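You operate a simulated robot arm through the tools that you are given. There is no shell and no other tool. Be economical: measure what you need, move in short steps, check, and stop when the job is done.

The job below is to be done with a simulated robot arm. You get a single attempt, and the scene is never put back.

## Task
Stand pegs in red holes 1 and 3; drop the brown belt over the first, the beige over the other.
Fine: the peg board is in Eimear's second drawer, the belts lie on the ledge; shut the drawer again.

The check looks at the end state, three seconds after you hand in, the way a careful person would. Anything else that was tipped, shoved, dropped, spilled or broken makes it a failure.

## Robot
A 7-joint arm with a two-finger parallel gripper, fixed in place. Base frame: the origin is at the foot of the arm, x ahead of it, y to its left, z up. Lengths are in mm, angles in degrees, forces in N, time in s.
With the tool pointing down near the work surface it reaches from about 200 to 740 mm from the base axis. Its first joint turns from -166.0 to 166.0 degrees. Payload 1.57 kg.
Tool frame: the origin (TCP) lies between the finger pads and is the grasp point; the fingertips stand 30 mm ahead of it; z points along the fingers, y is the line along which they close. The gripper opens to 110 mm. The fingers are 24 mm wide and 12 mm thick; the gripper's body (48 by 112 mm) begins 78 mm behind the TCP.
Orientation is that of the tool frame in the base frame, as a unit quaternion [x, y, z, w]. With the fingers straight down and closing along the base's y, the tool's x points along the base's -x, its y along +y and its z along -z.

## Interface
- The arm moves only by the tool jog_arm. Its argument "deltas" is a list of rows, each a list of 6 numbers: the shift along the base's x, y, z in units of 100 mm (1.0 is 100 mm), then the turn, a rotation vector about the base's x, y, z in units of 60 degrees (1.0 is 60 degrees). In form: [[tx, ty, tz, rx, ry, rz], ...]. A call has 1 to 10 rows; each row is the pose to reach, as a shift and turn from the pose commanded when the call began. "claw" is the finger opening in cm, from 0 to 11, set as the call begins (left out, the last holds). A call with a number of a shift or a turn outside -1 to 1 is refused whole. A row lasts 0.2 s, in which the tool goes at most 50 mm and 8.6 degrees; a call with a longer step from one row to the next is refused whole, and so is a gripper value outside its range. A pose out of reach is approached as far as the arm can. The call stops where the force on the tool passes 90 N (or 10 N more than at its start, if that is more) or the arm is blocked; 0.2 s more then pass. The fingers move at their own pace (about 45 mm/s each) and stop on an object; they squeeze with about 40 N. The grip force told is the motor's: it shows also when the fingers shut on nothing. Time passes only in rows, and 0.2 s behind the last, so rows that repeat a pose let the fingers close. The reply holds the time, the measured pose of the TCP, the force on the tool along the base axes, the opening and the grip force, in the units named above and with some noise.
- Cameras (640 x 400 px; columns grow to the right, rows downward): "scene" is now at [-6.1, 205, 1521.1]; the picture's right is [0.70, -0.72, 0.00], its down [-0.56, -0.54, -0.63] and it looks along [0.45, 0.44, -0.78] (base axes); focal length 316 px, centre (320, 200). "wrist" rides on the gripper at [70, 16, -141] in the tool frame; the picture's right is [-0.23, 0.97, 0.00], its down [-0.86, -0.20, -0.48] and it looks along [-0.47, -0.11, 0.88] (tool axes); focal length 222 px, centre (320, 200). There is no depth. A picture from a camera that has moved, and an enlarged one, comes with that camera's place and axes in the base frame and with its lens.
- get_image(camera): a new picture of that camera. It takes no simulated time.
- raise_lower(by): slides the trunk up (or, below 0, down) by that many mm; the arm and the scene camera ride with it, the base frame stays. It gives what a move gives, with no picture.
- aim_head(pan, tilt): turns the head with the scene camera to pan (to the left, within 155 degrees either way) and tilt (down, from -29 to 69), counted from straight ahead of the robot. It gives what a move gives.
- close_up(camera, box): a new picture of the part [left, top, right, bottom] of that camera's present view, enlarged. It takes no simulated time.
- job_done(): hands the job in; it is judged then, once.

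Work in short steps. Places have to be worked out from the pictures, the camera data and where the tool is seen: move nearer, look again, correct. Check each grasp and each placing, and mend what went wrong. You have 120 turns and 84 pictures in all, those below and enlarged ones among them. Open the gripper and draw the arm clear of the work before you hand the job in, unless the task says otherwise; then end with one line.

The tools are called after "Request:" as a command line: name --pt "numbers of a row" for each row, then --argument value for the rest, lists and objects as JSON in quotes. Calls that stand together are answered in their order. jog_arm: Moves the arm, as the interface text tells. Its arguments: {"type":"object","properties":{"deltas":{"type":"array","items":{"type":"array","items":{"type":"number"}}},"claw":{"type":"number"}},"required":["deltas"]} The other tools are called the same way: raise_lower (by) slides the trunk up or down; aim_head (pan, tilt) turns the head that bears the scene camera; get_image (camera) takes a picture; close_up (camera, box) takes an enlarged picture of a part of a camera's view; job_done () hands the job in.

At the start:

```text
time_s: 0.0
tool_pos: [89.7, 381.3, 1312.5]
tcp_rot: [0.0, 1.0, 0.0, 0.0]
wrist_force: [-0.4, 1.0, -0.6]
gripper_width: 110.0
finger_force: 0.1
trunk travel left (down, up): [-467.0, 123.0]
head pan, tilt: [44.3, 51.2]
```

scene: 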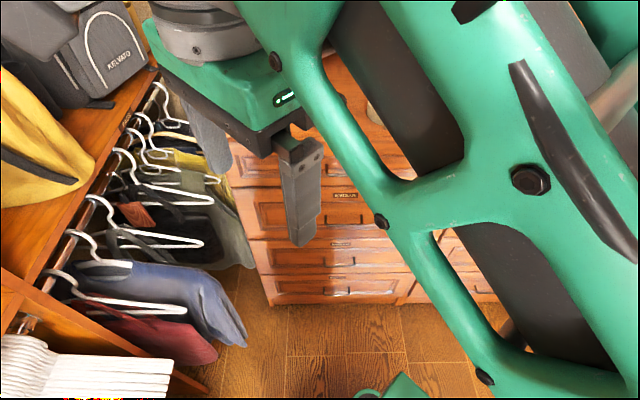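
wrist: 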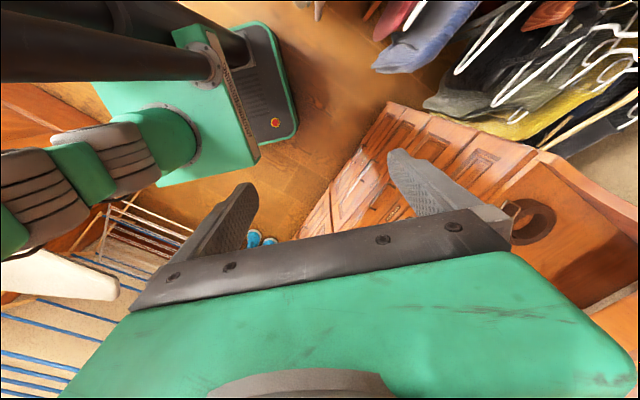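

The arm blocks most of the scene view; a dresser with labelled drawers stands ahead. I look around by turning the head first.

Request:
aim_head --pan 20 --tilt 40

Request:
get_image --camera "scene"

Request:
aim_head --pan -25 --tilt 40

Request:
get_image --camera "scene"

```text
time_s: 0.9
tool_pos: [89.8, 381.9, 1311.7]
tcp_rot: [-0.001, 1.0, 0.0, 0.001]
wrist_force: [0.1, -0.1, 0.4]
gripper_width: 109.7
finger_force: 0.2
trunk travel left (down, up): [-467.0, 123.0]
head pan, tilt: [20.0, 40.0]
```

```text
81 pictures are left
camera scene: at [19.4, 181.2, 1536.9], right [0.34, -0.94, 0.0], down [-0.6, -0.22, -0.77], along [0.72, 0.26, -0.64], focal length 316 px, centre (320, 200)
```

scene: 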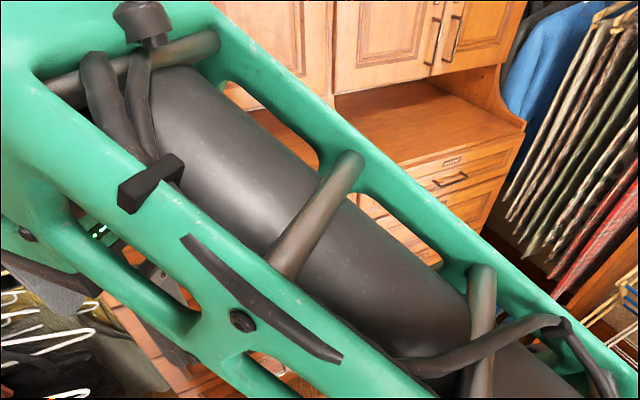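

```text
time_s: 2.0
tool_pos: [88.6, 382.2, 1313.6]
tcp_rot: [0.0, 1.0, 0.0, 0.0]
wrist_force: [-0.2, -1.0, 0.1]
gripper_width: 109.9
finger_force: 0.1
trunk travel left (down, up): [-467.0, 123.0]
head pan, tilt: [-25.0, 40.0]
```

```text
80 pictures are left
camera scene: at [16.7, 116.2, 1537.0], right [-0.42, -0.91, 0.0], down [-0.58, 0.27, -0.77], along [0.69, -0.32, -0.64], focal length 316 px, centre (320, 200)
```

scene: 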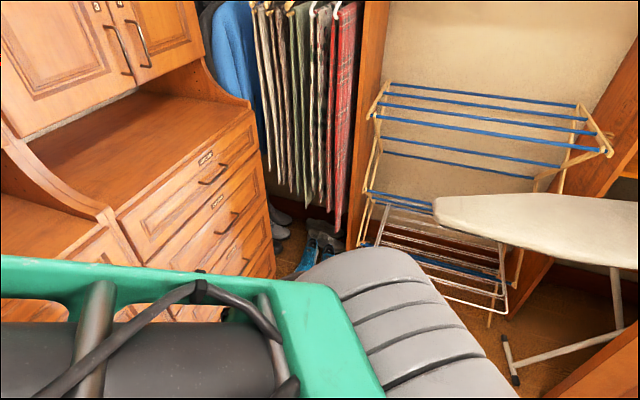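

The arm is between the head and the dresser. I swing the tool to the right, well above things, to clear the view.

Request:
jog_arm --pt "0.33 -0.33 0 0 0 0" --pt "0.66 -0.66 0 0 0 0" --pt "1 -1 0 0 0 0"

Request:
jog_arm --pt "0.33 -0.33 0 0 0 0" --pt "0.66 -0.66 0 0 0 0" --pt "1 -1 0 0 0 0"

Request:
jog_arm --pt "0 -0.33 0 0 0 0" --pt "0 -0.66 0 0 0 0" --pt "0 -1 0 0 0 0"

Request:
jog_arm --pt "0 -0.33 0 0 0 0" --pt "0 -0.66 0 0 0 0" --pt "0 -1 0 0 0 0"

Request:
jog_arm --pt "0 -0.33 0 0 0 0" --pt "0 -0.66 0 0 0 0" --pt "0 -1 0 0 0 0"

Request:
jog_arm --pt "-0.2 -0.33 0 0 0 0" --pt "-0.5 -0.66 0 0 0 0" --pt "-0.8 -1 0 0 0 0"

Request:
aim_head --pan 30 --tilt 45

Request:
get_image --camera "scene"

```text
time_s: 2.8
tool_pos: [192.1, 279.7, 1311.7]
tcp_rot: [0.0, 1.0, 0.0, -0.001]
wrist_force: [0.4, 0.4, 0.0]
gripper_width: 110.2
finger_force: 0.1
trunk travel left (down, up): [-467.0, 123.0]
head pan, tilt: [-25.0, 40.0]
```

```text
time_s: 3.6
tool_pos: [290.1, 181.7, 1310.9]
tcp_rot: [-0.001, 1.0, 0.0, 0.0]
wrist_force: [0.7, -0.9, -0.3]
gripper_width: 109.8
finger_force: 0.1
trunk travel left (down, up): [-467.0, 123.0]
head pan, tilt: [-25.0, 40.0]
```

```text
time_s: 4.4
tool_pos: [291.4, 82.1, 1311.2]
tcp_rot: [-0.001, 1.0, 0.0, 0.0]
wrist_force: [0.4, -0.3, 0.1]
gripper_width: 109.7
finger_force: 0.1
trunk travel left (down, up): [-467.0, 123.0]
head pan, tilt: [-25.0, 40.0]
```

```text
time_s: 5.0
tool_pos: [291.8, 26.1, 1311.2]
tcp_rot: [0.01, 1.0, 0.001, 0.007]
wrist_force: [10.9, 2.6, -16.9]
gripper_width: 110.0
finger_force: 0.0
trunk travel left (down, up): [-467.0, 123.0]
head pan, tilt: [-25.0, 40.0]
stopped in row 2: the force on the tool passed its limit (the readings are from after the stop); the commanded pose is now the measured one
```

```text
time_s: 5.3
tool_pos: [294.1, 15.9, 1310.9]
tcp_rot: [0.019, 1.0, 0.003, 0.012]
wrist_force: [14.2, 0.1, -19.4]
gripper_width: 110.2
finger_force: 0.0
trunk travel left (down, up): [-467.0, 123.0]
head pan, tilt: [-25.0, 40.0]
stopped in row 1: the force on the tool passed its limit (the readings are from after the stop); the commanded pose is now the measured one
```

```text
time_s: 5.6
tool_pos: [292.2, 7.8, 1310.5]
tcp_rot: [0.026, 1.0, 0.003, 0.016]
wrist_force: [12.9, -1.3, -17.1]
gripper_width: 110.0
finger_force: 0.0
trunk travel left (down, up): [-467.0, 123.0]
head pan, tilt: [-25.0, 40.0]
stopped in row 1: the force on the tool passed its limit (the readings are from after the stop); the commanded pose is now the measured one
```

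```text
time_s: 6.8
tool_pos: [291.4, 8.4, 1310.1]
tcp_rot: [0.027, 1.0, 0.003, 0.014]
wrist_force: [18.2, 10.3, -26.7]
gripper_width: 109.8
finger_force: 0.0
trunk travel left (down, up): [-467.0, 123.0]
head pan, tilt: [30.0, 45.0]
```

```text
79 pictures are left
camera scene: at [10.0, 192.5, 1529.7], right [0.5, -0.87, 0.0], down [-0.61, -0.35, -0.71], along [0.61, 0.35, -0.71], focal length 316 px, centre (320, 200)
```

scene: 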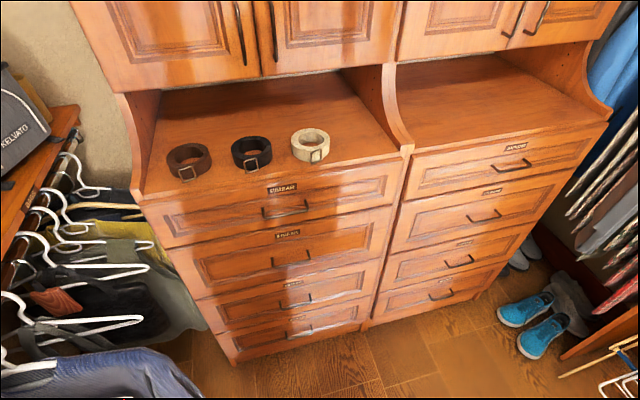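

The view is now free: brown, black and beige belts on the left ledge, labelled drawers below. Something blocked the arm sideways, so I back off the way I came and straighten the tool, and look at the labels.

Request:
jog_arm --pt "0 0.25 0 -0.003 0.013 0.026" --pt "0 0.6 0 -0.006 0.027 0.052" --pt "0 0.72 0 -0.006 0.027 0.052"

Request:
close_up --camera "scene" --box '[120, 120, 440, 340]'

Request:
close_up --camera "scene" --box '[230, 170, 330, 240]'

Request:
close_up --camera "scene" --box '[440, 130, 560, 210]'

```text
time_s: 7.6
tool_pos: [291.2, 79.7, 1311.9]
tcp_rot: [0.0, 1.0, -0.001, 0.001]
wrist_force: [-0.1, 0.2, 0.3]
gripper_width: 109.9
finger_force: 0.1
trunk travel left (down, up): [-467.0, 123.0]
head pan, tilt: [30.0, 45.0]
```

```text
1.82 times, centred on (280, 230) of scene
camera zoom: at [10.0, 192.7, 1529.7], right [0.5, -0.87, 0.0], down [-0.61, -0.35, -0.71], along [0.61, 0.35, -0.71], focal length 575 px, centre (393, 146)
```

zoom: 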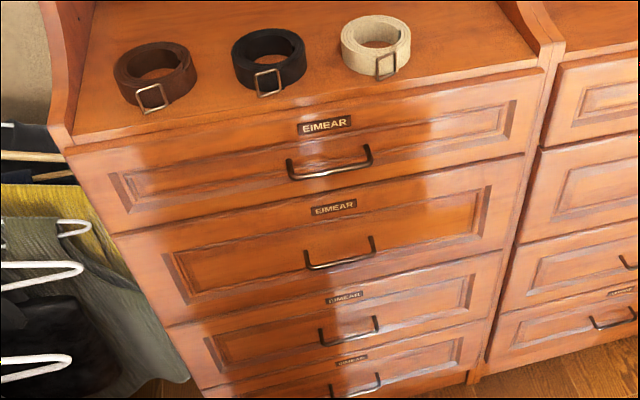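

```text
5.71 times, centred on (280, 205) of scene
camera zoom: at [10.0, 192.7, 1529.7], right [0.5, -0.87, 0.0], down [-0.61, -0.35, -0.71], along [0.61, 0.35, -0.71], focal length 1806 px, centre (549, 171)
```

zoom: 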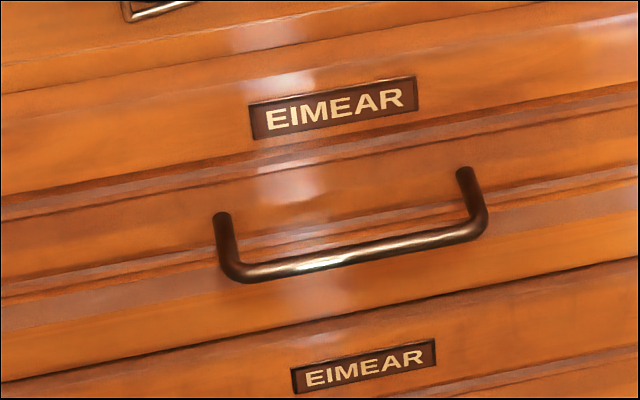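

```text
5.00 times, centred on (500, 170) of scene
camera zoom: at [10.0, 192.7, 1529.7], right [0.5, -0.87, 0.0], down [-0.61, -0.35, -0.71], along [0.61, 0.35, -0.71], focal length 1580 px, centre (-580, 350)
```

zoom: 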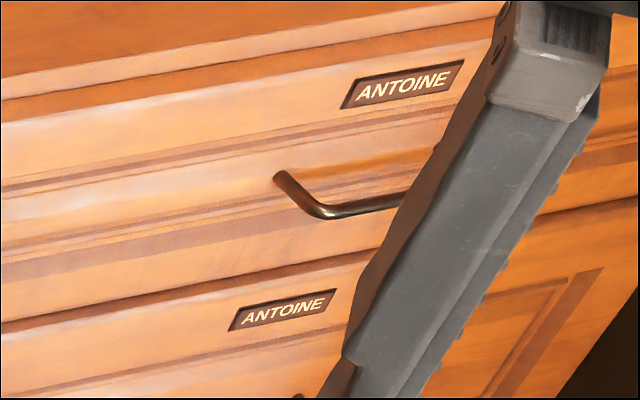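

Every drawer on the left is labelled EIMEAR, so the target is the second from the top. For depth I raise the trunk 120 mm and look again.

Request:
raise_lower --by 120

Request:
get_image --camera "scene"

```text
time_s: 9.1
tool_pos: [291.6, 78.8, 1431.6]
tcp_rot: [0.0, 1.0, 0.0, 0.001]
wrist_force: [-0.3, 0.3, -0.3]
gripper_width: 110.0
finger_force: 0.1
trunk travel left (down, up): [-587.0, 3.0]
head pan, tilt: [30.0, 45.0]
```

```text
75 pictures are left
camera scene: at [10.0, 192.7, 1649.7], right [0.5, -0.87, 0.0], down [-0.61, -0.35, -0.71], along [0.61, 0.35, -0.71], focal length 316 px, centre (320, 200)
```

scene: 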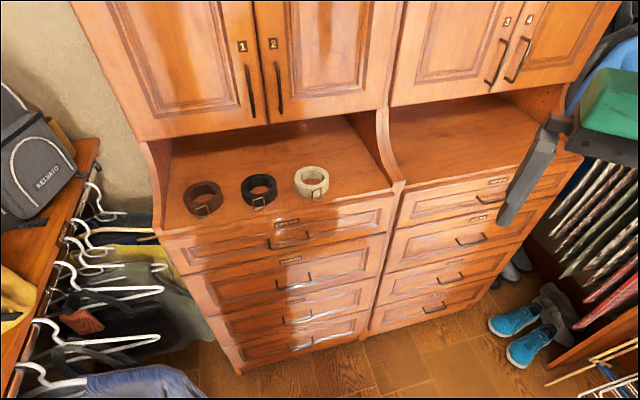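

Triangulating: the dresser front runs at 45°, about 650 mm out along (0.71,0.71), ledge z≈1110; second-drawer handle near (385,490,843). I lower the trunk, bring the tool left, and turn it so the fingers close along the dresser's normal.

Request:
raise_lower --by -320

Request:
jog_arm --pt "0 0.2 0 0 0 -0.125" --pt "0 0.4 0 0 0 -0.25" --pt "0 0.6 0 0 0 -0.375" --pt "0 0.8 0 0 0 -0.5" --pt "0 0.9 0 0 0 -0.625" --pt "0 1 0 0 0 -0.75"

Request:
jog_arm --pt "0 0.33 0 0 0 0" --pt "0 0.66 0 0 0 0" --pt "0 1 0 0 0 0"

Request:
jog_arm --pt "0 0.2 0 0.09 -0.09 0" --pt "0 0.4 0 0.18 -0.18 0" --pt "0 0.6 0 0.27 -0.27 0" --pt "0 0.7 0 0.36 -0.36 0" --pt "0 0.7 0 0.45 -0.45 0" --pt "0 0.7 0 0.53 -0.53 0"

Request:
get_image --camera "scene"

Request:
get_image --camera "wrist"

```text
time_s: 12.3
tool_pos: [291.7, 79.4, 1111.1]
tcp_rot: [0.0, 1.0, 0.0, 0.001]
wrist_force: [0.1, 0.4, -0.5]
gripper_width: 110.2
finger_force: 0.0
trunk travel left (down, up): [-267.0, 323.0]
head pan, tilt: [30.0, 45.0]
```

```text
time_s: 13.7
tool_pos: [292.3, 178.6, 1111.8]
tcp_rot: [0.384, 0.923, -0.001, 0.0]
wrist_force: [-0.4, -0.1, 0.8]
gripper_width: 110.1
finger_force: 0.0
trunk travel left (down, up): [-267.0, 323.0]
head pan, tilt: [30.0, 45.0]
```

```text
time_s: 14.5
tool_pos: [292.2, 278.5, 1111.4]
tcp_rot: [0.383, 0.924, 0.0, 0.001]
wrist_force: [0.1, 0.6, -0.4]
gripper_width: 110.0
finger_force: 0.0
trunk travel left (down, up): [-267.0, 323.0]
head pan, tilt: [30.0, 45.0]
```

```text
time_s: 15.9
tool_pos: [289.0, 328.8, 1129.7]
tcp_rot: [0.354, 0.855, 0.35, 0.145]
wrist_force: [0.3, 0.2, -0.2]
gripper_width: 110.2
finger_force: 0.0
out of reach, approached as far as the arm can: row 6
trunk travel left (down, up): [-267.0, 323.0]
head pan, tilt: [30.0, 45.0]
```

```text
74 pictures are left
camera scene: at [9.9, 192.5, 1329.7], right [0.5, -0.87, 0.0], down [-0.61, -0.35, -0.71], along [0.61, 0.35, -0.71], focal length 316 px, centre (320, 200)
```

scene: 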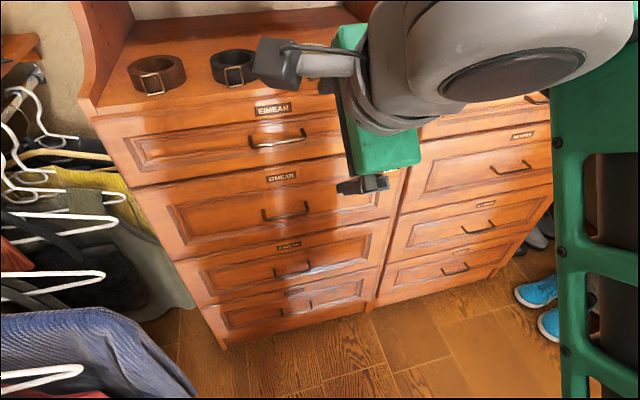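

```text
73 pictures are left
camera wrist: at [178.4, 314.0, 1241.9], right [0.65, 0.33, 0.68], down [0.27, -0.94, 0.2], along [0.71, 0.05, -0.7], focal length 222 px, centre (320, 200)
```

wrist: 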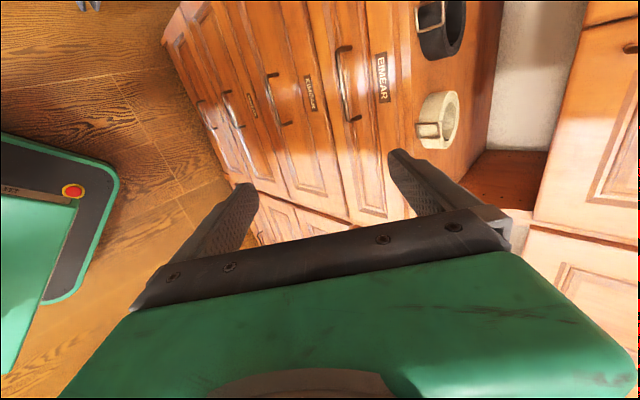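

Refining with the third view: handle 2 at about (405,510,797), front at n≈690. I go down and forward toward a standoff in front of it.

Request:
jog_arm --pt "0 0 -0.33 0 0 0" --pt "0 0 -0.66 0 0 0" --pt "0 0 -1 0 0 0"

Request:
jog_arm --pt "0 0 -0.33 0 0 0" --pt "0 0 -0.66 0 0 0" --pt "0 0 -1 0 0 0"

Request:
jog_arm --pt "0.1 0.2 -0.1 0 0 0" --pt "0.2 0.4 -0.2 0 0 0" --pt "0.3 0.6 -0.3 0 0 0"

Request:
get_image --camera "wrist"

Request:
get_image --camera "scene"

```text
time_s: 16.7
tool_pos: [286.0, 310.0, 1108.2]
tcp_rot: [0.354, 0.855, 0.35, 0.145]
wrist_force: [-1.0, 0.4, 0.5]
gripper_width: 109.9
finger_force: 0.2
out of reach, approached as far as the arm can: row 1, 2, 3
trunk travel left (down, up): [-267.0, 323.0]
head pan, tilt: [30.0, 45.0]
```

```text
time_s: 17.5
tool_pos: [289.5, 309.2, 1108.2]
tcp_rot: [0.354, 0.855, 0.351, 0.146]
wrist_force: [0.6, -0.6, 0.2]
gripper_width: 110.1
finger_force: 0.1
out of reach, approached as far as the arm can: row 1, 2, 3
trunk travel left (down, up): [-267.0, 323.0]
head pan, tilt: [30.0, 45.0]
```

```text
time_s: 18.3
tool_pos: [321.2, 327.8, 1116.4]
tcp_rot: [0.352, 0.857, 0.349, 0.14]
wrist_force: [-0.1, 0.7, 0.3]
gripper_width: 110.2
finger_force: 0.0
out of reach, approached as far as the arm can: row 1, 2, 3
trunk travel left (down, up): [-267.0, 323.0]
head pan, tilt: [30.0, 45.0]
```

```text
72 pictures are left
camera wrist: at [211.4, 311.9, 1228.5], right [0.65, 0.34, 0.68], down [0.28, -0.94, 0.2], along [0.7, 0.06, -0.71], focal length 222 px, centre (320, 200)
```

wrist: 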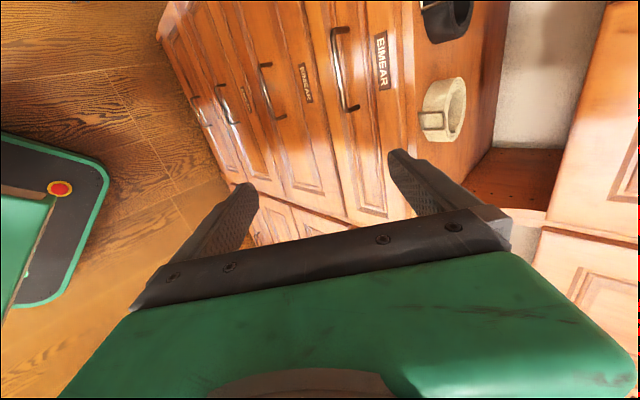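

```text
71 pictures are left
camera scene: at [9.7, 192.4, 1329.7], right [0.5, -0.87, 0.0], down [-0.61, -0.35, -0.71], along [0.61, 0.35, -0.71], focal length 316 px, centre (320, 200)
```

scene: 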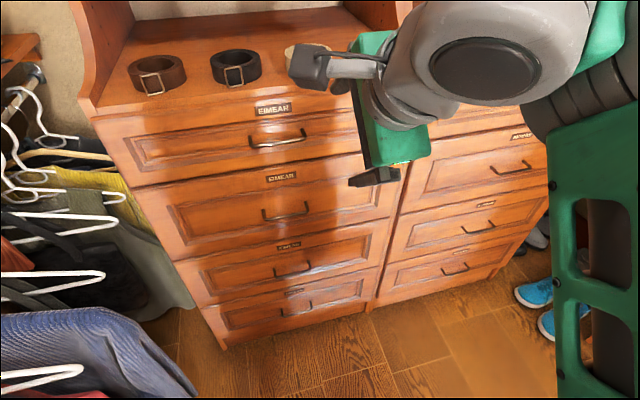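

Tilted this close in, a joint limit blocks the descent. I undo the tilt, then go down and out with the tool vertical and tilt later when extended.

Request:
jog_arm --pt "0 0 0 -0.09 0.09 0" --pt "0 0 0 -0.18 0.18 0" --pt "0 0 0 -0.27 0.27 0" --pt "0 0 0 -0.36 0.36 0" --pt "0 0 0 -0.45 0.45 0" --pt "0 0 0 -0.53 0.53 0"

Request:
jog_arm --pt "0 0 -0.33 0 0 0" --pt "0 0 -0.66 0 0 0" --pt "0 0 -1 0 0 0"

```text
time_s: 19.7
tool_pos: [321.1, 326.9, 1113.1]
tcp_rot: [0.382, 0.924, 0.011, 0.006]
wrist_force: [-0.8, -0.9, 0.4]
gripper_width: 110.1
finger_force: 0.1
trunk travel left (down, up): [-267.0, 323.0]
head pan, tilt: [30.0, 45.0]
```

```text
time_s: 20.5
tool_pos: [323.4, 325.3, 1013.6]
tcp_rot: [0.383, 0.924, -0.001, 0.002]
wrist_force: [-0.1, -0.6, -1.0]
gripper_width: 110.0
finger_force: 0.1
trunk travel left (down, up): [-267.0, 323.0]
head pan, tilt: [30.0, 45.0]
```

Vertical works. Down and outward to about (330,430,890), then tilt there.

Request:
jog_arm --pt "0.02 0.33 -0.33 0 0 0" --pt "0.04 0.66 -0.66 0 0 0" --pt "0.07 1 -1 0 0 0"

Request:
jog_arm --pt "0 0 -0.1 0.09 -0.09 0" --pt "0 0 -0.2 0.18 -0.18 0" --pt "0 0 -0.3 0.27 -0.27 0" --pt "0 0 -0.3 0.36 -0.36 0" --pt "0 0 -0.3 0.45 -0.45 0" --pt "0 0 -0.3 0.53 -0.53 0"

Request:
get_image --camera "scene"

Request:
get_image --camera "wrist"

```text
time_s: 21.3
tool_pos: [329.9, 426.1, 915.8]
tcp_rot: [0.382, 0.924, 0.001, 0.001]
wrist_force: [0.0, -1.1, 0.3]
gripper_width: 109.7
finger_force: 0.2
trunk travel left (down, up): [-267.0, 323.0]
head pan, tilt: [30.0, 45.0]
```

```text
time_s: 22.7
tool_pos: [288.3, 328.0, 1079.2]
tcp_rot: [0.362, 0.867, 0.32, 0.123]
wrist_force: [-0.7, 0.3, 0.5]
gripper_width: 110.0
finger_force: 0.0
out of reach, approached as far as the arm can: row 1, 2, 3, 4, 5, 6
trunk travel left (down, up): [-267.0, 323.0]
head pan, tilt: [30.0, 45.0]
```

```text
70 pictures are left
camera scene: at [9.6, 192.1, 1329.7], right [0.5, -0.87, 0.0], down [-0.61, -0.35, -0.71], along [0.61, 0.35, -0.71], focal length 316 px, centre (320, 200)
```

scene: 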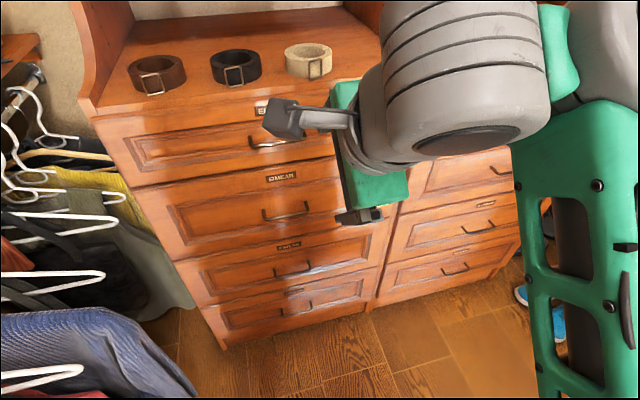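

```text
69 pictures are left
camera wrist: at [184.6, 318.1, 1198.4], right [0.69, 0.36, 0.62], down [0.28, -0.93, 0.22], along [0.66, 0.02, -0.75], focal length 222 px, centre (320, 200)
```

wrist: 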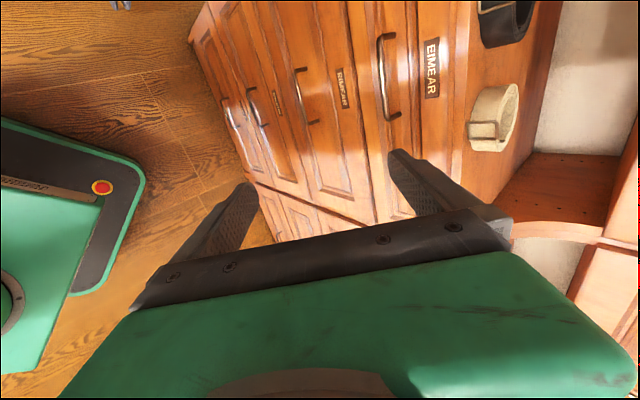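

With the shoulder this high the wrist limit forbids outward tilt low down. I lower the trunk fully so the handle is nearer shoulder height, then try reaching out tilted.

Request:
raise_lower --by -260

Request:
jog_arm --pt "0.15 0.3 0 0 0 0" --pt "0.3 0.6 0 0 0 0" --pt "0.4 0.9 0.05 0 0 0"

```text
time_s: 25.4
tool_pos: [287.8, 329.7, 818.9]
tcp_rot: [0.362, 0.867, 0.319, 0.123]
wrist_force: [-0.4, 0.3, 0.5]
gripper_width: 110.2
finger_force: 0.2
trunk travel left (down, up): [-7.0, 583.0]
head pan, tilt: [30.0, 45.0]
```

```text
time_s: 26.2
tool_pos: [299.7, 376.8, 831.9]
tcp_rot: [0.353, 0.875, 0.32, 0.084]
wrist_force: [0.1, -0.1, -0.1]
gripper_width: 109.9
finger_force: 0.0
out of reach, approached as far as the arm can: row 1, 2, 3
trunk travel left (down, up): [-7.0, 583.0]
head pan, tilt: [30.0, 45.0]
```

Reach is still limited, so I need to see how the arm is folded; I look toward it.

Request:
aim_head --pan 5 --tilt 35

Request:
get_image --camera "scene"

Request:
get_image --camera "wrist"

```text
time_s: 27.1
tool_pos: [300.6, 375.4, 832.0]
tcp_rot: [0.353, 0.875, 0.32, 0.084]
wrist_force: [1.2, -0.9, -0.4]
gripper_width: 110.1
finger_force: 0.1
trunk travel left (down, up): [-7.0, 583.0]
head pan, tilt: [5.0, 35.0]
```

```text
68 pictures are left
camera scene: at [27.3, 159.7, 1084.5], right [0.09, -1.0, 0.0], down [-0.57, -0.05, -0.82], along [0.82, 0.07, -0.57], focal length 316 px, centre (320, 200)
```

scene: 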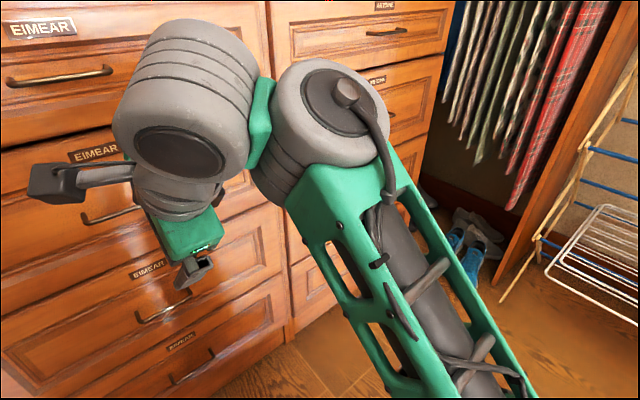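

```text
67 pictures are left
camera wrist: at [206.2, 358.8, 957.5], right [0.72, 0.38, 0.58], down [0.34, -0.92, 0.18], along [0.61, 0.07, -0.79], focal length 222 px, centre (320, 200)
```

wrist: 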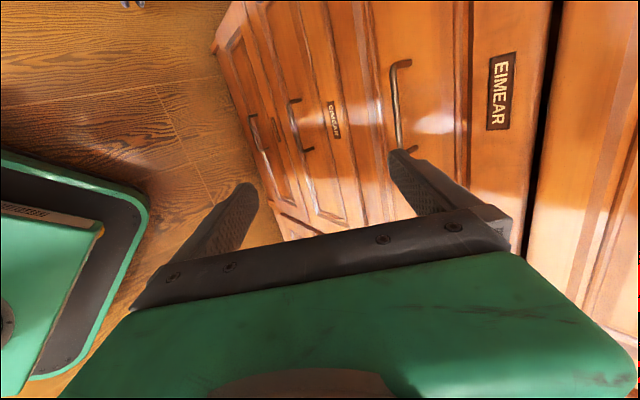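

The forearm rises from a low elbow, so low trunk is the wrong way. New plan: keep the tool vertical, gripper wide open, and hook the outer finger behind the bar with the trunk higher. I undo the tilt and raise the trunk.

Request:
jog_arm --pt "0 0 0 -0.085 0.065 -0.003" --pt "0 0 0 -0.17 0.13 -0.006" --pt "0 0 0 -0.256 0.195 -0.009" --pt "0 0 0 -0.342 0.26 -0.012" --pt "0 0 0 -0.427 0.325 -0.014" --pt "0 0 0 -0.512 0.389 -0.017"

Request:
raise_lower --by 300

Request:
aim_head --pan 45 --tilt 45

Request:
get_image --camera "scene"

```text
time_s: 28.5
tool_pos: [325.2, 413.8, 815.3]
tcp_rot: [0.379, 0.924, 0.0, 0.04]
wrist_force: [0.3, 0.9, 0.4]
gripper_width: 110.3
finger_force: 0.1
out of reach, approached as far as the arm can: row 6
trunk travel left (down, up): [-7.0, 583.0]
head pan, tilt: [5.0, 35.0]
```

```text
time_s: 31.5
tool_pos: [324.6, 415.0, 1115.7]
tcp_rot: [0.38, 0.924, 0.0, 0.041]
wrist_force: [0.8, -0.3, -0.2]
gripper_width: 110.4
finger_force: 0.1
trunk travel left (down, up): [-307.0, 283.0]
head pan, tilt: [5.0, 35.0]
```

```text
time_s: 32.5
tool_pos: [324.5, 414.0, 1115.5]
tcp_rot: [0.38, 0.924, 0.0, 0.041]
wrist_force: [-0.6, -0.3, 0.8]
gripper_width: 110.4
finger_force: 0.3
trunk travel left (down, up): [-307.0, 283.0]
head pan, tilt: [45.0, 45.0]
```

```text
66 pictures are left
camera scene: at [-2.8, 209.5, 1369.7], right [0.71, -0.71, 0.0], down [-0.5, -0.5, -0.71], along [0.5, 0.5, -0.71], focal length 316 px, centre (320, 200)
```

scene: 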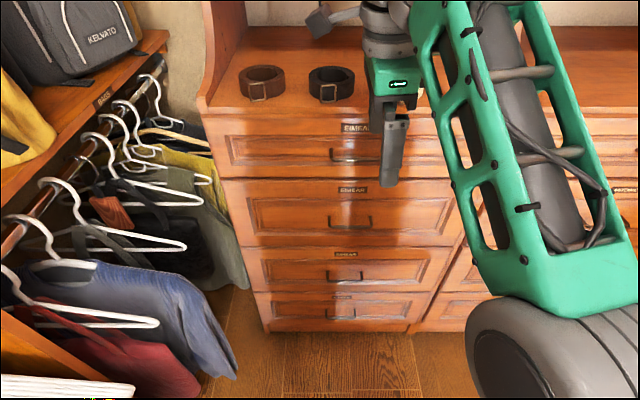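

Frontal view now; handle 2 at about s=-75, z≈790, n≈650, drawer 2 front spanning z≈640–898. I descend vertically at n≈520.

Request:
jog_arm --pt "0 0 -0.33 0 0 0" --pt "0 0 -0.66 0 0 0" --pt "0 0 -1 0 0 0"

Request:
jog_arm --pt "0 0 -0.33 0 0 0" --pt "0 0 -0.66 0 0 0" --pt "0 0 -1 0 0 0"

Request:
jog_arm --pt "0 0 -0.33 0 0 0" --pt "0 0 -0.66 0 0 0" --pt "0 0 -1 0 0 0"

Request:
get_image --camera "scene"

Request:
get_image --camera "wrist"

```text
time_s: 33.3
tool_pos: [327.2, 413.7, 1015.0]
tcp_rot: [0.38, 0.924, 0.001, 0.041]
wrist_force: [0.5, -0.4, -0.1]
gripper_width: 109.8
finger_force: 0.0
trunk travel left (down, up): [-307.0, 283.0]
head pan, tilt: [45.0, 45.0]
```

```text
time_s: 34.1
tool_pos: [326.2, 414.7, 916.4]
tcp_rot: [0.379, 0.924, 0.001, 0.043]
wrist_force: [0.5, -0.4, 0.8]
gripper_width: 109.8
finger_force: 0.0
trunk travel left (down, up): [-307.0, 283.0]
head pan, tilt: [45.0, 45.0]
```

```text
time_s: 34.9
tool_pos: [315.4, 428.8, 837.5]
tcp_rot: [0.379, 0.925, -0.007, 0.02]
wrist_force: [-0.2, -0.8, 0.0]
gripper_width: 110.0
finger_force: 0.2
out of reach, approached as far as the arm can: row 3
trunk travel left (down, up): [-307.0, 283.0]
head pan, tilt: [45.0, 45.0]
```

```text
65 pictures are left
camera scene: at [-3.3, 209.6, 1369.7], right [0.71, -0.71, 0.0], down [-0.5, -0.5, -0.71], along [0.5, 0.5, -0.71], focal length 316 px, centre (320, 200)
```

scene: 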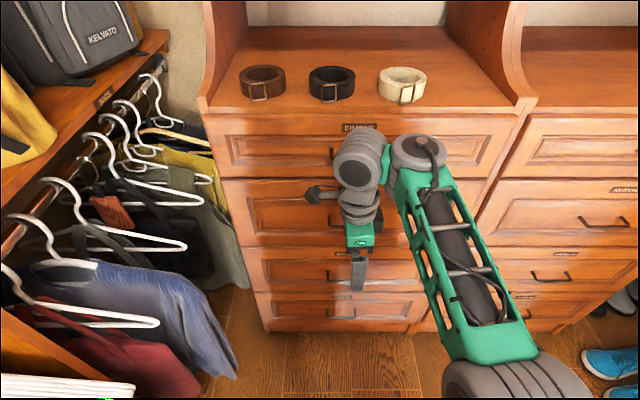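

```text
64 pictures are left
camera wrist: at [272.6, 491.4, 975.5], right [0.85, 0.53, 0.01], down [0.45, -0.73, 0.51], along [0.28, -0.43, -0.86], focal length 222 px, centre (320, 200)
```

wrist: 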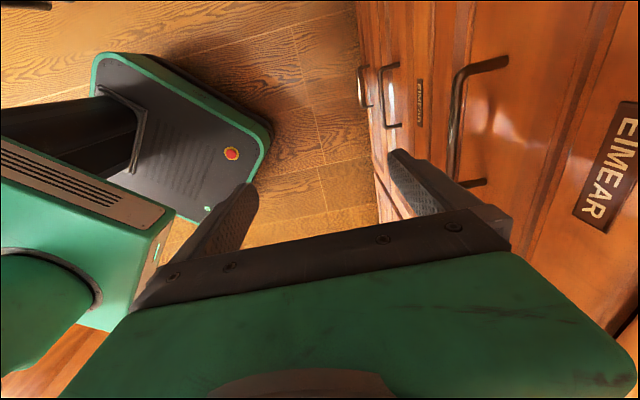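

The vertical tool works best at a mid height relative to the trunk. I raise the tool 100 and lower the trunk 180, putting it at z≈757 in front of the handle.

Request:
jog_arm --pt "0.03 -0.05 0.33 0 0 0" --pt "0.06 -0.1 0.66 0 0 0" --pt "0.1 -0.15 1 0 0 0"

Request:
raise_lower --by -180

Request:
get_image --camera "scene"

Request:
get_image --camera "wrist"

```text
time_s: 35.7
tool_pos: [332.5, 399.7, 914.0]
tcp_rot: [0.38, 0.924, 0.001, 0.04]
wrist_force: [0.4, 0.3, 0.2]
gripper_width: 110.1
finger_force: 0.1
trunk travel left (down, up): [-307.0, 283.0]
head pan, tilt: [45.0, 45.0]
```

```text
time_s: 37.7
tool_pos: [333.5, 399.5, 734.5]
tcp_rot: [0.38, 0.924, 0.0, 0.041]
wrist_force: [-0.2, -0.2, 0.6]
gripper_width: 110.1
finger_force: 0.0
trunk travel left (down, up): [-127.0, 463.0]
head pan, tilt: [45.0, 45.0]
```

```text
63 pictures are left
camera scene: at [-2.9, 209.5, 1189.7], right [0.71, -0.71, 0.0], down [-0.5, -0.5, -0.71], along [0.5, 0.5, -0.71], focal length 316 px, centre (320, 200)
```

scene: 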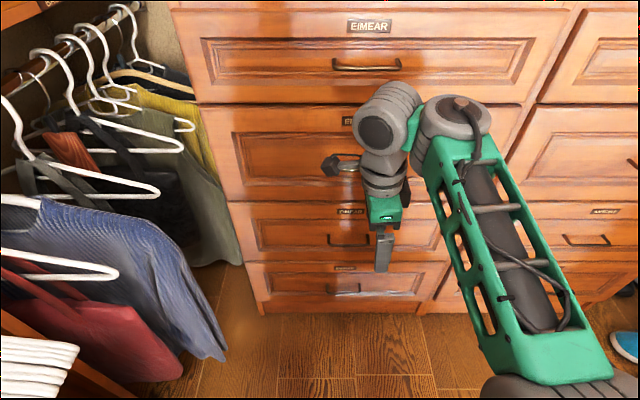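

```text
62 pictures are left
camera wrist: at [285.2, 462.1, 870.7], right [0.84, 0.53, 0.05], down [0.43, -0.73, 0.54], along [0.32, -0.43, -0.84], focal length 222 px, centre (320, 200)
```

wrist: 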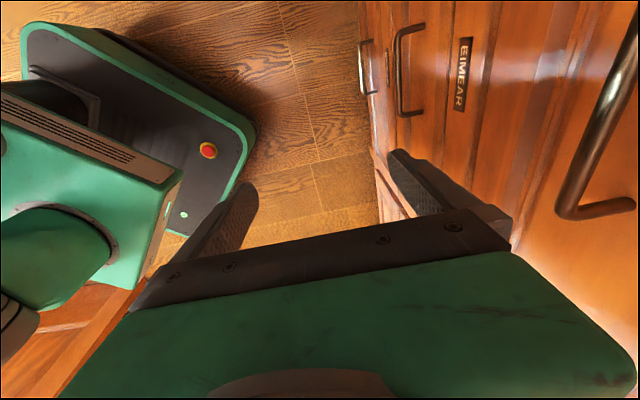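

The bar sits ~34 mm off the front, so a 12 mm finger fits behind it. I raise to z≈838 then move out so the outer finger is over the gap, checking with pictures before descending.

Request:
jog_arm --pt "0 0 0.33 0 0 0" --pt "0 0 0.66 0 0 0" --pt "0 0 1 0 0 0"

Request:
jog_arm --pt "0.1 0.22 0 0 0 0" --pt "0.2 0.44 0 0 0 0" --pt "0.28 0.6 0 0 0 0"

Request:
get_image --camera "wrist"

Request:
close_up --camera "scene" --box '[280, 30, 480, 230]'

```text
time_s: 38.5
tool_pos: [333.6, 399.5, 834.0]
tcp_rot: [0.38, 0.924, 0.0, 0.04]
wrist_force: [0.3, -0.4, 0.4]
gripper_width: 110.0
finger_force: 0.0
trunk travel left (down, up): [-127.0, 463.0]
head pan, tilt: [45.0, 45.0]
```

```text
time_s: 39.3
tool_pos: [361.6, 460.0, 835.5]
tcp_rot: [0.379, 0.924, 0.0, 0.041]
wrist_force: [-1.1, -0.4, 0.4]
gripper_width: 110.0
finger_force: 0.2
trunk travel left (down, up): [-127.0, 463.0]
head pan, tilt: [45.0, 45.0]
```

```text
61 pictures are left
camera wrist: at [313.2, 522.7, 971.0], right [0.84, 0.53, 0.05], down [0.43, -0.73, 0.54], along [0.32, -0.43, -0.84], focal length 222 px, centre (320, 200)
```

wrist: 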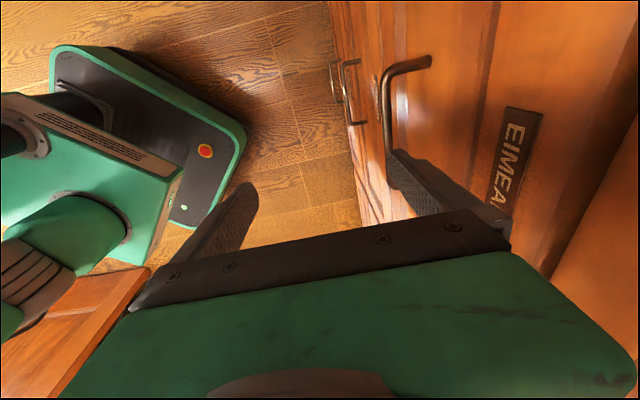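

```text
2.00 times, centred on (380, 130) of scene
camera zoom: at [-3.0, 209.4, 1189.7], right [0.71, -0.71, 0.0], down [-0.5, -0.5, -0.71], along [0.5, 0.5, -0.71], focal length 632 px, centre (200, 340)
```

zoom: 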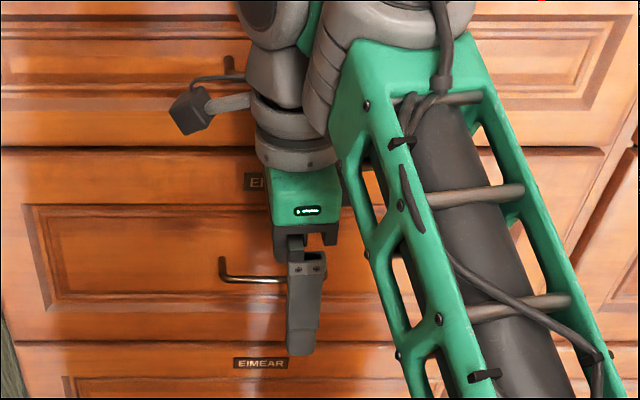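

From the wrist view the bar is at n≈646, z≈770, spanning s −127…−20. I move out 21 mm to put the finger in the gap and descend slowly.

Request:
jog_arm --pt "0.07 0.07 0 0 0 0" --pt "0.15 0.15 0 0 0 0" --pt "0.15 0.15 0 0 0 0"

Request:
jog_arm --pt "0 0 -0.1 0 0 0" --pt "0 0 -0.2 0 0 0" --pt "0 0 -0.3 0 0 0" --pt "0 0 -0.4 0 0 0" --pt "0 0 -0.5 0 0 0" --pt "0 0 -0.6 0 0 0"

Request:
get_image --camera "wrist"

```text
time_s: 40.1
tool_pos: [376.8, 473.8, 834.7]
tcp_rot: [0.379, 0.924, 0.0, 0.041]
wrist_force: [-0.1, -0.4, 0.1]
gripper_width: 110.1
finger_force: 0.0
trunk travel left (down, up): [-127.0, 463.0]
head pan, tilt: [45.0, 45.0]
```

```text
time_s: 41.5
tool_pos: [375.4, 473.7, 774.9]
tcp_rot: [0.38, 0.924, 0.0, 0.041]
wrist_force: [-0.1, -0.4, -1.2]
gripper_width: 109.9
finger_force: 0.2
trunk travel left (down, up): [-127.0, 463.0]
head pan, tilt: [45.0, 45.0]
```

```text
59 pictures are left
camera wrist: at [327.8, 537.4, 911.2], right [0.84, 0.53, 0.05], down [0.43, -0.73, 0.54], along [0.32, -0.43, -0.84], focal length 222 px, centre (320, 200)
```

wrist: 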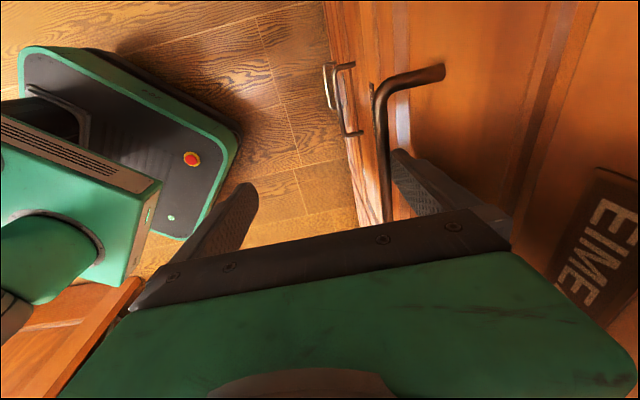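

The finger is behind the bar. I go 20 mm deeper and pull straight toward the robot.

Request:
jog_arm --pt "0 0 -0.1 0 0 0" --pt "0 0 -0.2 0 0 0"

Request:
jog_arm --pt "-0.1 -0.1 0 0 0 0" --pt "-0.2 -0.2 0 0 0 0" --pt "-0.3 -0.3 0 0 0 0" --pt "-0.4 -0.4 0 0 0 0" --pt "-0.5 -0.5 0 0 0 0" --pt "-0.6 -0.6 0 0 0 0" --pt "-0.7 -0.7 0 0 0 0"

Request:
get_image --camera "scene"

```text
time_s: 42.1
tool_pos: [376.6, 474.1, 754.0]
tcp_rot: [0.38, 0.924, 0.0, 0.041]
wrist_force: [0.4, 0.5, -0.1]
gripper_width: 110.1
finger_force: 0.0
trunk travel left (down, up): [-127.0, 463.0]
head pan, tilt: [45.0, 45.0]
```

```text
time_s: 43.7
tool_pos: [305.8, 405.0, 754.3]
tcp_rot: [0.38, 0.924, 0.001, 0.04]
wrist_force: [-0.5, 0.8, -0.5]
gripper_width: 109.9
finger_force: 0.1
trunk travel left (down, up): [-127.0, 463.0]
head pan, tilt: [45.0, 45.0]
```

```text
58 pictures are left
camera scene: at [-2.8, 209.6, 1189.7], right [0.71, -0.71, 0.0], down [-0.5, -0.5, -0.71], along [0.5, 0.5, -0.71], focal length 316 px, centre (320, 200)
```

scene: 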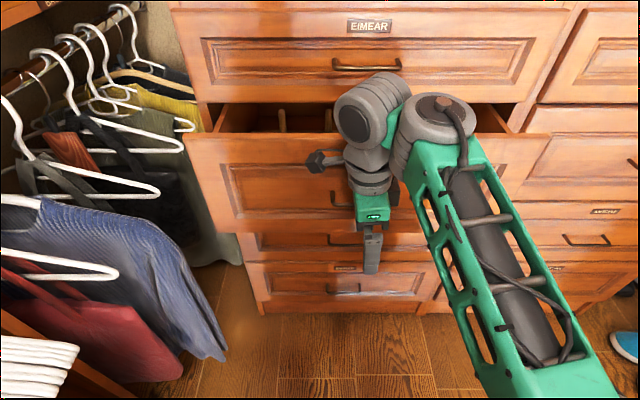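

The drawer is opening smoothly with no load. I pull further.

Request:
jog_arm --pt "-0.1 -0.1 0 0 0 0" --pt "-0.2 -0.2 0 0 0 0" --pt "-0.3 -0.3 0 0 0 0" --pt "-0.4 -0.4 0 0 0 0" --pt "-0.5 -0.5 0 0 0 0" --pt "-0.6 -0.6 0 0 0 0" --pt "-0.7 -0.7 0 0 0 0" --pt "-0.8 -0.8 0 0 0 0" --pt "-0.9 -0.9 0 0 0 0"

Request:
get_image --camera "scene"

```text
time_s: 45.7
tool_pos: [216.5, 313.0, 754.5]
tcp_rot: [0.38, 0.924, 0.0, 0.041]
wrist_force: [0.3, 0.4, -0.2]
gripper_width: 110.1
finger_force: 0.1
trunk travel left (down, up): [-127.0, 463.0]
head pan, tilt: [45.0, 45.0]
```

```text
57 pictures are left
camera scene: at [-2.8, 209.6, 1189.7], right [0.71, -0.71, 0.0], down [-0.5, -0.5, -0.71], along [0.5, 0.5, -0.71], focal length 316 px, centre (320, 200)
```

scene: 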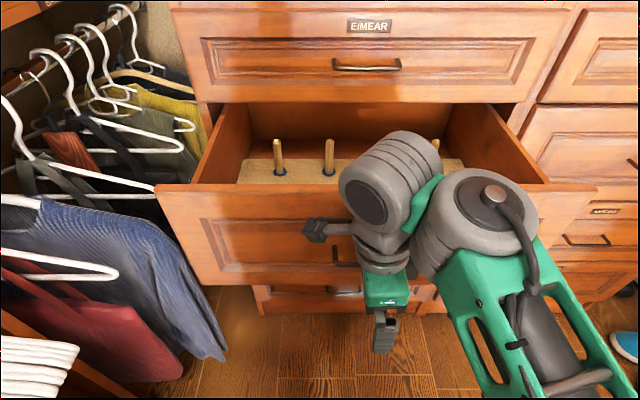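

Pegs stand at the drawer's rear, still under the upper drawer's edge. I pull further out in small rows, watching force.

Request:
jog_arm --pt "-0.1 -0.1 0 0 0 0" --pt "-0.2 -0.2 0 0 0 0" --pt "-0.3 -0.3 0 0 0 0" --pt "-0.4 -0.4 0 0 0 0" --pt "-0.5 -0.5 0 0 0 0" --pt "-0.6 -0.6 0 0 0 0"

Request:
get_image --camera "scene"

```text
time_s: 47.1
tool_pos: [154.8, 253.4, 754.7]
tcp_rot: [0.38, 0.924, 0.0, 0.041]
wrist_force: [0.2, 0.1, -0.6]
gripper_width: 110.2
finger_force: 0.1
trunk travel left (down, up): [-127.0, 463.0]
head pan, tilt: [45.0, 45.0]
```

```text
56 pictures are left
camera scene: at [-2.9, 209.6, 1189.7], right [0.71, -0.71, 0.0], down [-0.5, -0.5, -0.71], along [0.5, 0.5, -0.71], focal length 316 px, centre (320, 200)
```

scene: 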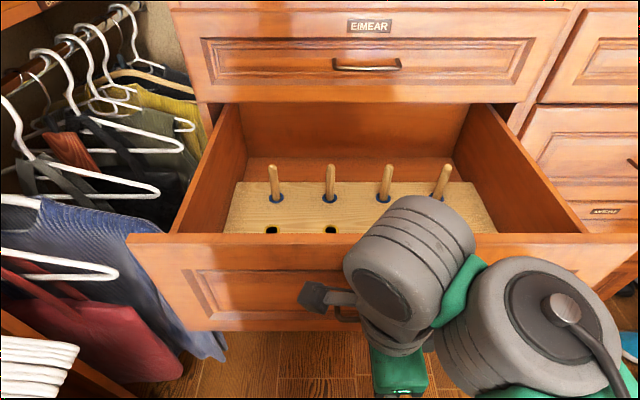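

Four pegs stand in blue holes in the back row at n≈630, board top z≈712. I pull 60 mm more to bring them clear of the upper drawer.

Request:
jog_arm --pt "-0.1 -0.1 0 0 0 0" --pt "-0.2 -0.2 0 0 0 0" --pt "-0.3 -0.3 0 0 0 0" --pt "-0.42 -0.42 0 0 0 0"

```text
time_s: 48.1
tool_pos: [114.9, 212.3, 753.7]
tcp_rot: [0.381, 0.924, 0.0, 0.041]
wrist_force: [-0.5, 0.1, -0.1]
gripper_width: 110.2
finger_force: 0.0
trunk travel left (down, up): [-127.0, 463.0]
head pan, tilt: [45.0, 45.0]
```

Fully enough open. I free the finger from the bar by 6 mm and raise the trunk straight up, then look into the drawer.

Request:
jog_arm --pt "0.05 0.05 0 0 0 0" --pt "0.05 0.05 0 0 0 0"

Request:
raise_lower --by 250

Request:
aim_head --pan 45 --tilt 55

Request:
get_image --camera "scene"

```text
time_s: 48.7
tool_pos: [118.9, 217.4, 754.0]
tcp_rot: [0.38, 0.924, 0.0, 0.04]
wrist_force: [-1.1, -0.1, -0.7]
gripper_width: 109.0
finger_force: 0.0
trunk travel left (down, up): [-127.0, 463.0]
head pan, tilt: [45.0, 45.0]
```

```text
time_s: 51.3
tool_pos: [119.2, 217.2, 1004.9]
tcp_rot: [0.38, 0.924, 0.0, 0.04]
wrist_force: [0.0, 0.8, -0.9]
gripper_width: 109.7
finger_force: 0.0
trunk travel left (down, up): [-377.0, 213.0]
head pan, tilt: [45.0, 45.0]
```

```text
time_s: 52.0
tool_pos: [119.3, 217.0, 1005.8]
tcp_rot: [0.38, 0.924, 0.0, 0.041]
wrist_force: [0.1, 0.6, 0.0]
gripper_width: 109.8
finger_force: 0.1
trunk travel left (down, up): [-377.0, 213.0]
head pan, tilt: [45.0, 55.0]
```

```text
55 pictures are left
camera scene: at [-9.4, 203.0, 1426.3], right [0.71, -0.71, 0.0], down [-0.58, -0.58, -0.57], along [0.41, 0.41, -0.82], focal length 316 px, centre (320, 200)
```

scene: 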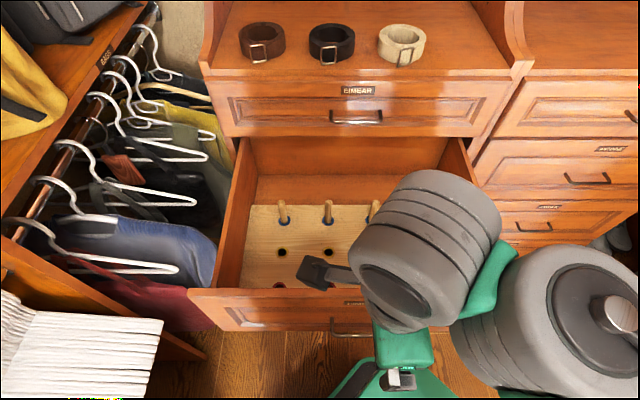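

Rows: blue (pegs), black, and red nearest the front, partly hidden. I move the tool to the right and raise the trunk for a clear view.

Request:
raise_lower --by 200

Request:
jog_arm --pt "0.25 -0.15 0 0 0 0" --pt "0.5 -0.4 0 0 0 0" --pt "0.75 -0.65 0 0 0 0" --pt "1 -0.9 0 0 0 0"

Request:
get_image --camera "scene"

```text
time_s: 54.2
tool_pos: [119.9, 217.2, 1205.2]
tcp_rot: [0.38, 0.924, 0.001, 0.041]
wrist_force: [-0.2, 0.1, -0.5]
gripper_width: 110.1
finger_force: 0.1
trunk travel left (down, up): [-577.0, 13.0]
head pan, tilt: [45.0, 55.0]
```

```text
time_s: 55.3
tool_pos: [186.8, 159.5, 1208.0]
tcp_rot: [0.273, 0.961, 0.006, 0.042]
wrist_force: [0.1, 0.6, -0.4]
gripper_width: 110.1
finger_force: 0.0
trunk travel left (down, up): [-577.0, 13.0]
head pan, tilt: [45.0, 55.0]
stopped in row 4: the arm was blocked; the commanded pose is now the measured one
```

```text
54 pictures are left
camera scene: at [-9.4, 203.1, 1626.3], right [0.71, -0.71, 0.0], down [-0.58, -0.58, -0.57], along [0.41, 0.41, -0.82], focal length 316 px, centre (320, 200)
```

scene: 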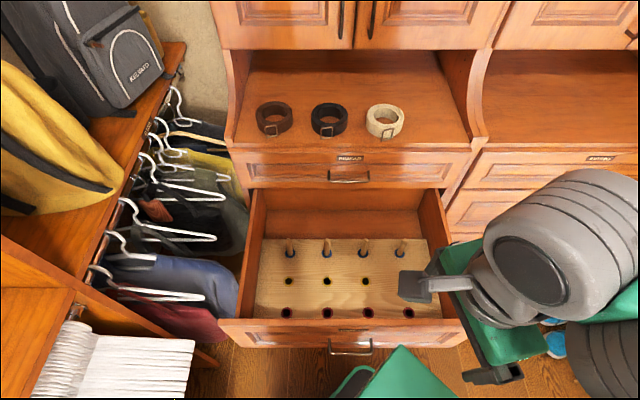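

Great view: 3 rows of holes; the front row is red. I zoom on the board to read any numbers.

Request:
close_up --camera "scene" --box '[245, 225, 455, 355]'

Request:
close_up --camera "scene" --box '[250, 295, 350, 350]'

```text
3.05 times, centred on (350, 290) of scene
camera zoom: at [-9.4, 203.1, 1626.3], right [0.71, -0.71, 0.0], down [-0.58, -0.58, -0.57], along [0.41, 0.41, -0.82], focal length 963 px, centre (229, -74)
```

zoom: 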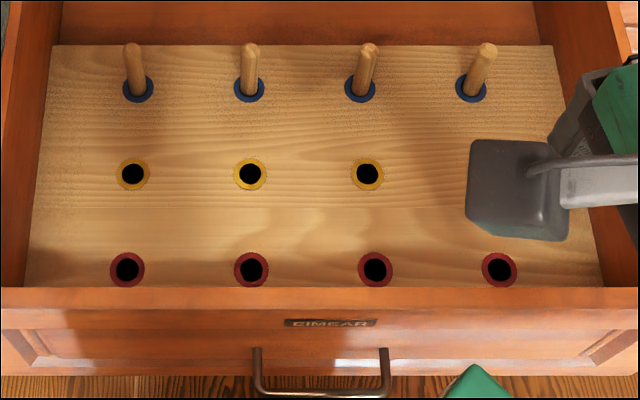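

```text
6.40 times, centred on (300, 322) of scene
camera zoom: at [-9.4, 203.1, 1626.3], right [0.71, -0.71, 0.0], down [-0.58, -0.58, -0.57], along [0.41, 0.41, -0.82], focal length 2022 px, centre (448, -584)
```

zoom: 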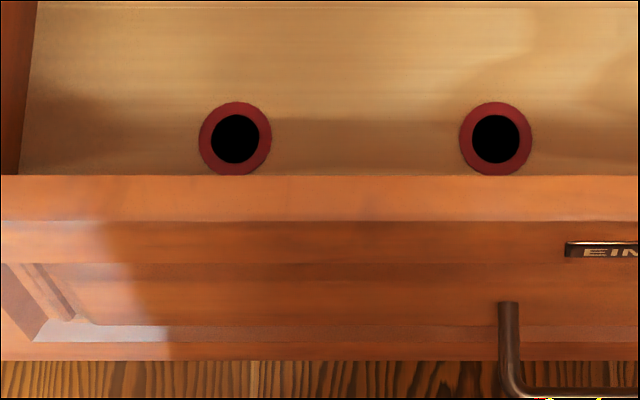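

Holes lie on columns s≈−245, −129, −15, 100; red row n≈388, blue pegs n≈571, board z≈712, peg tops z≈802. I'll use pegs 1 and 3 of the blue row; first swing the tool over peg 1 at height, restoring the yaw.

Request:
jog_arm --pt "0 0.33 0 0 0 0" --pt "0 0.66 0 0 0 0" --pt "0 1 0 0 0 0"

Request:
jog_arm --pt "0.05 0.25 0 0.007 0.027 -0.074" --pt "0.1 0.6 0 0.013 0.053 -0.148" --pt "0.2 1 0 0.02 0.079 -0.222"

Request:
jog_arm --pt "0 0.33 0 0 0 0" --pt "0 0.66 0 0 0 0" --pt "0.1 1 0 0 0 0"

Request:
get_image --camera "scene"

```text
time_s: 56.1
tool_pos: [187.4, 258.1, 1207.2]
tcp_rot: [0.276, 0.96, 0.005, 0.041]
wrist_force: [0.6, 0.0, 0.4]
gripper_width: 109.9
finger_force: 0.0
trunk travel left (down, up): [-577.0, 13.0]
head pan, tilt: [45.0, 55.0]
```

```text
time_s: 56.9
tool_pos: [207.3, 356.8, 1207.7]
tcp_rot: [0.387, 0.922, 0.0, 0.0]
wrist_force: [0.2, -0.1, 0.1]
gripper_width: 109.8
finger_force: 0.1
trunk travel left (down, up): [-577.0, 13.0]
head pan, tilt: [45.0, 55.0]
```

```text
time_s: 57.7
tool_pos: [218.1, 457.4, 1208.4]
tcp_rot: [0.386, 0.923, 0.0, -0.001]
wrist_force: [-0.3, 0.6, 0.1]
gripper_width: 110.1
finger_force: 0.0
trunk travel left (down, up): [-577.0, 13.0]
head pan, tilt: [45.0, 55.0]
```

```text
51 pictures are left
camera scene: at [-9.2, 203.8, 1626.1], right [0.71, -0.71, 0.0], down [-0.58, -0.58, -0.57], along [0.41, 0.41, -0.82], focal length 316 px, centre (320, 200)
```

scene: 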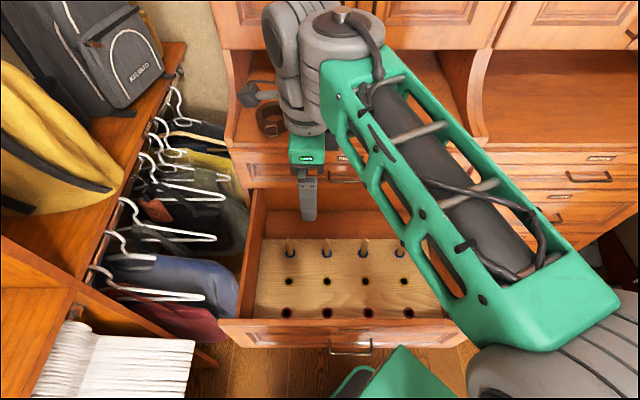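

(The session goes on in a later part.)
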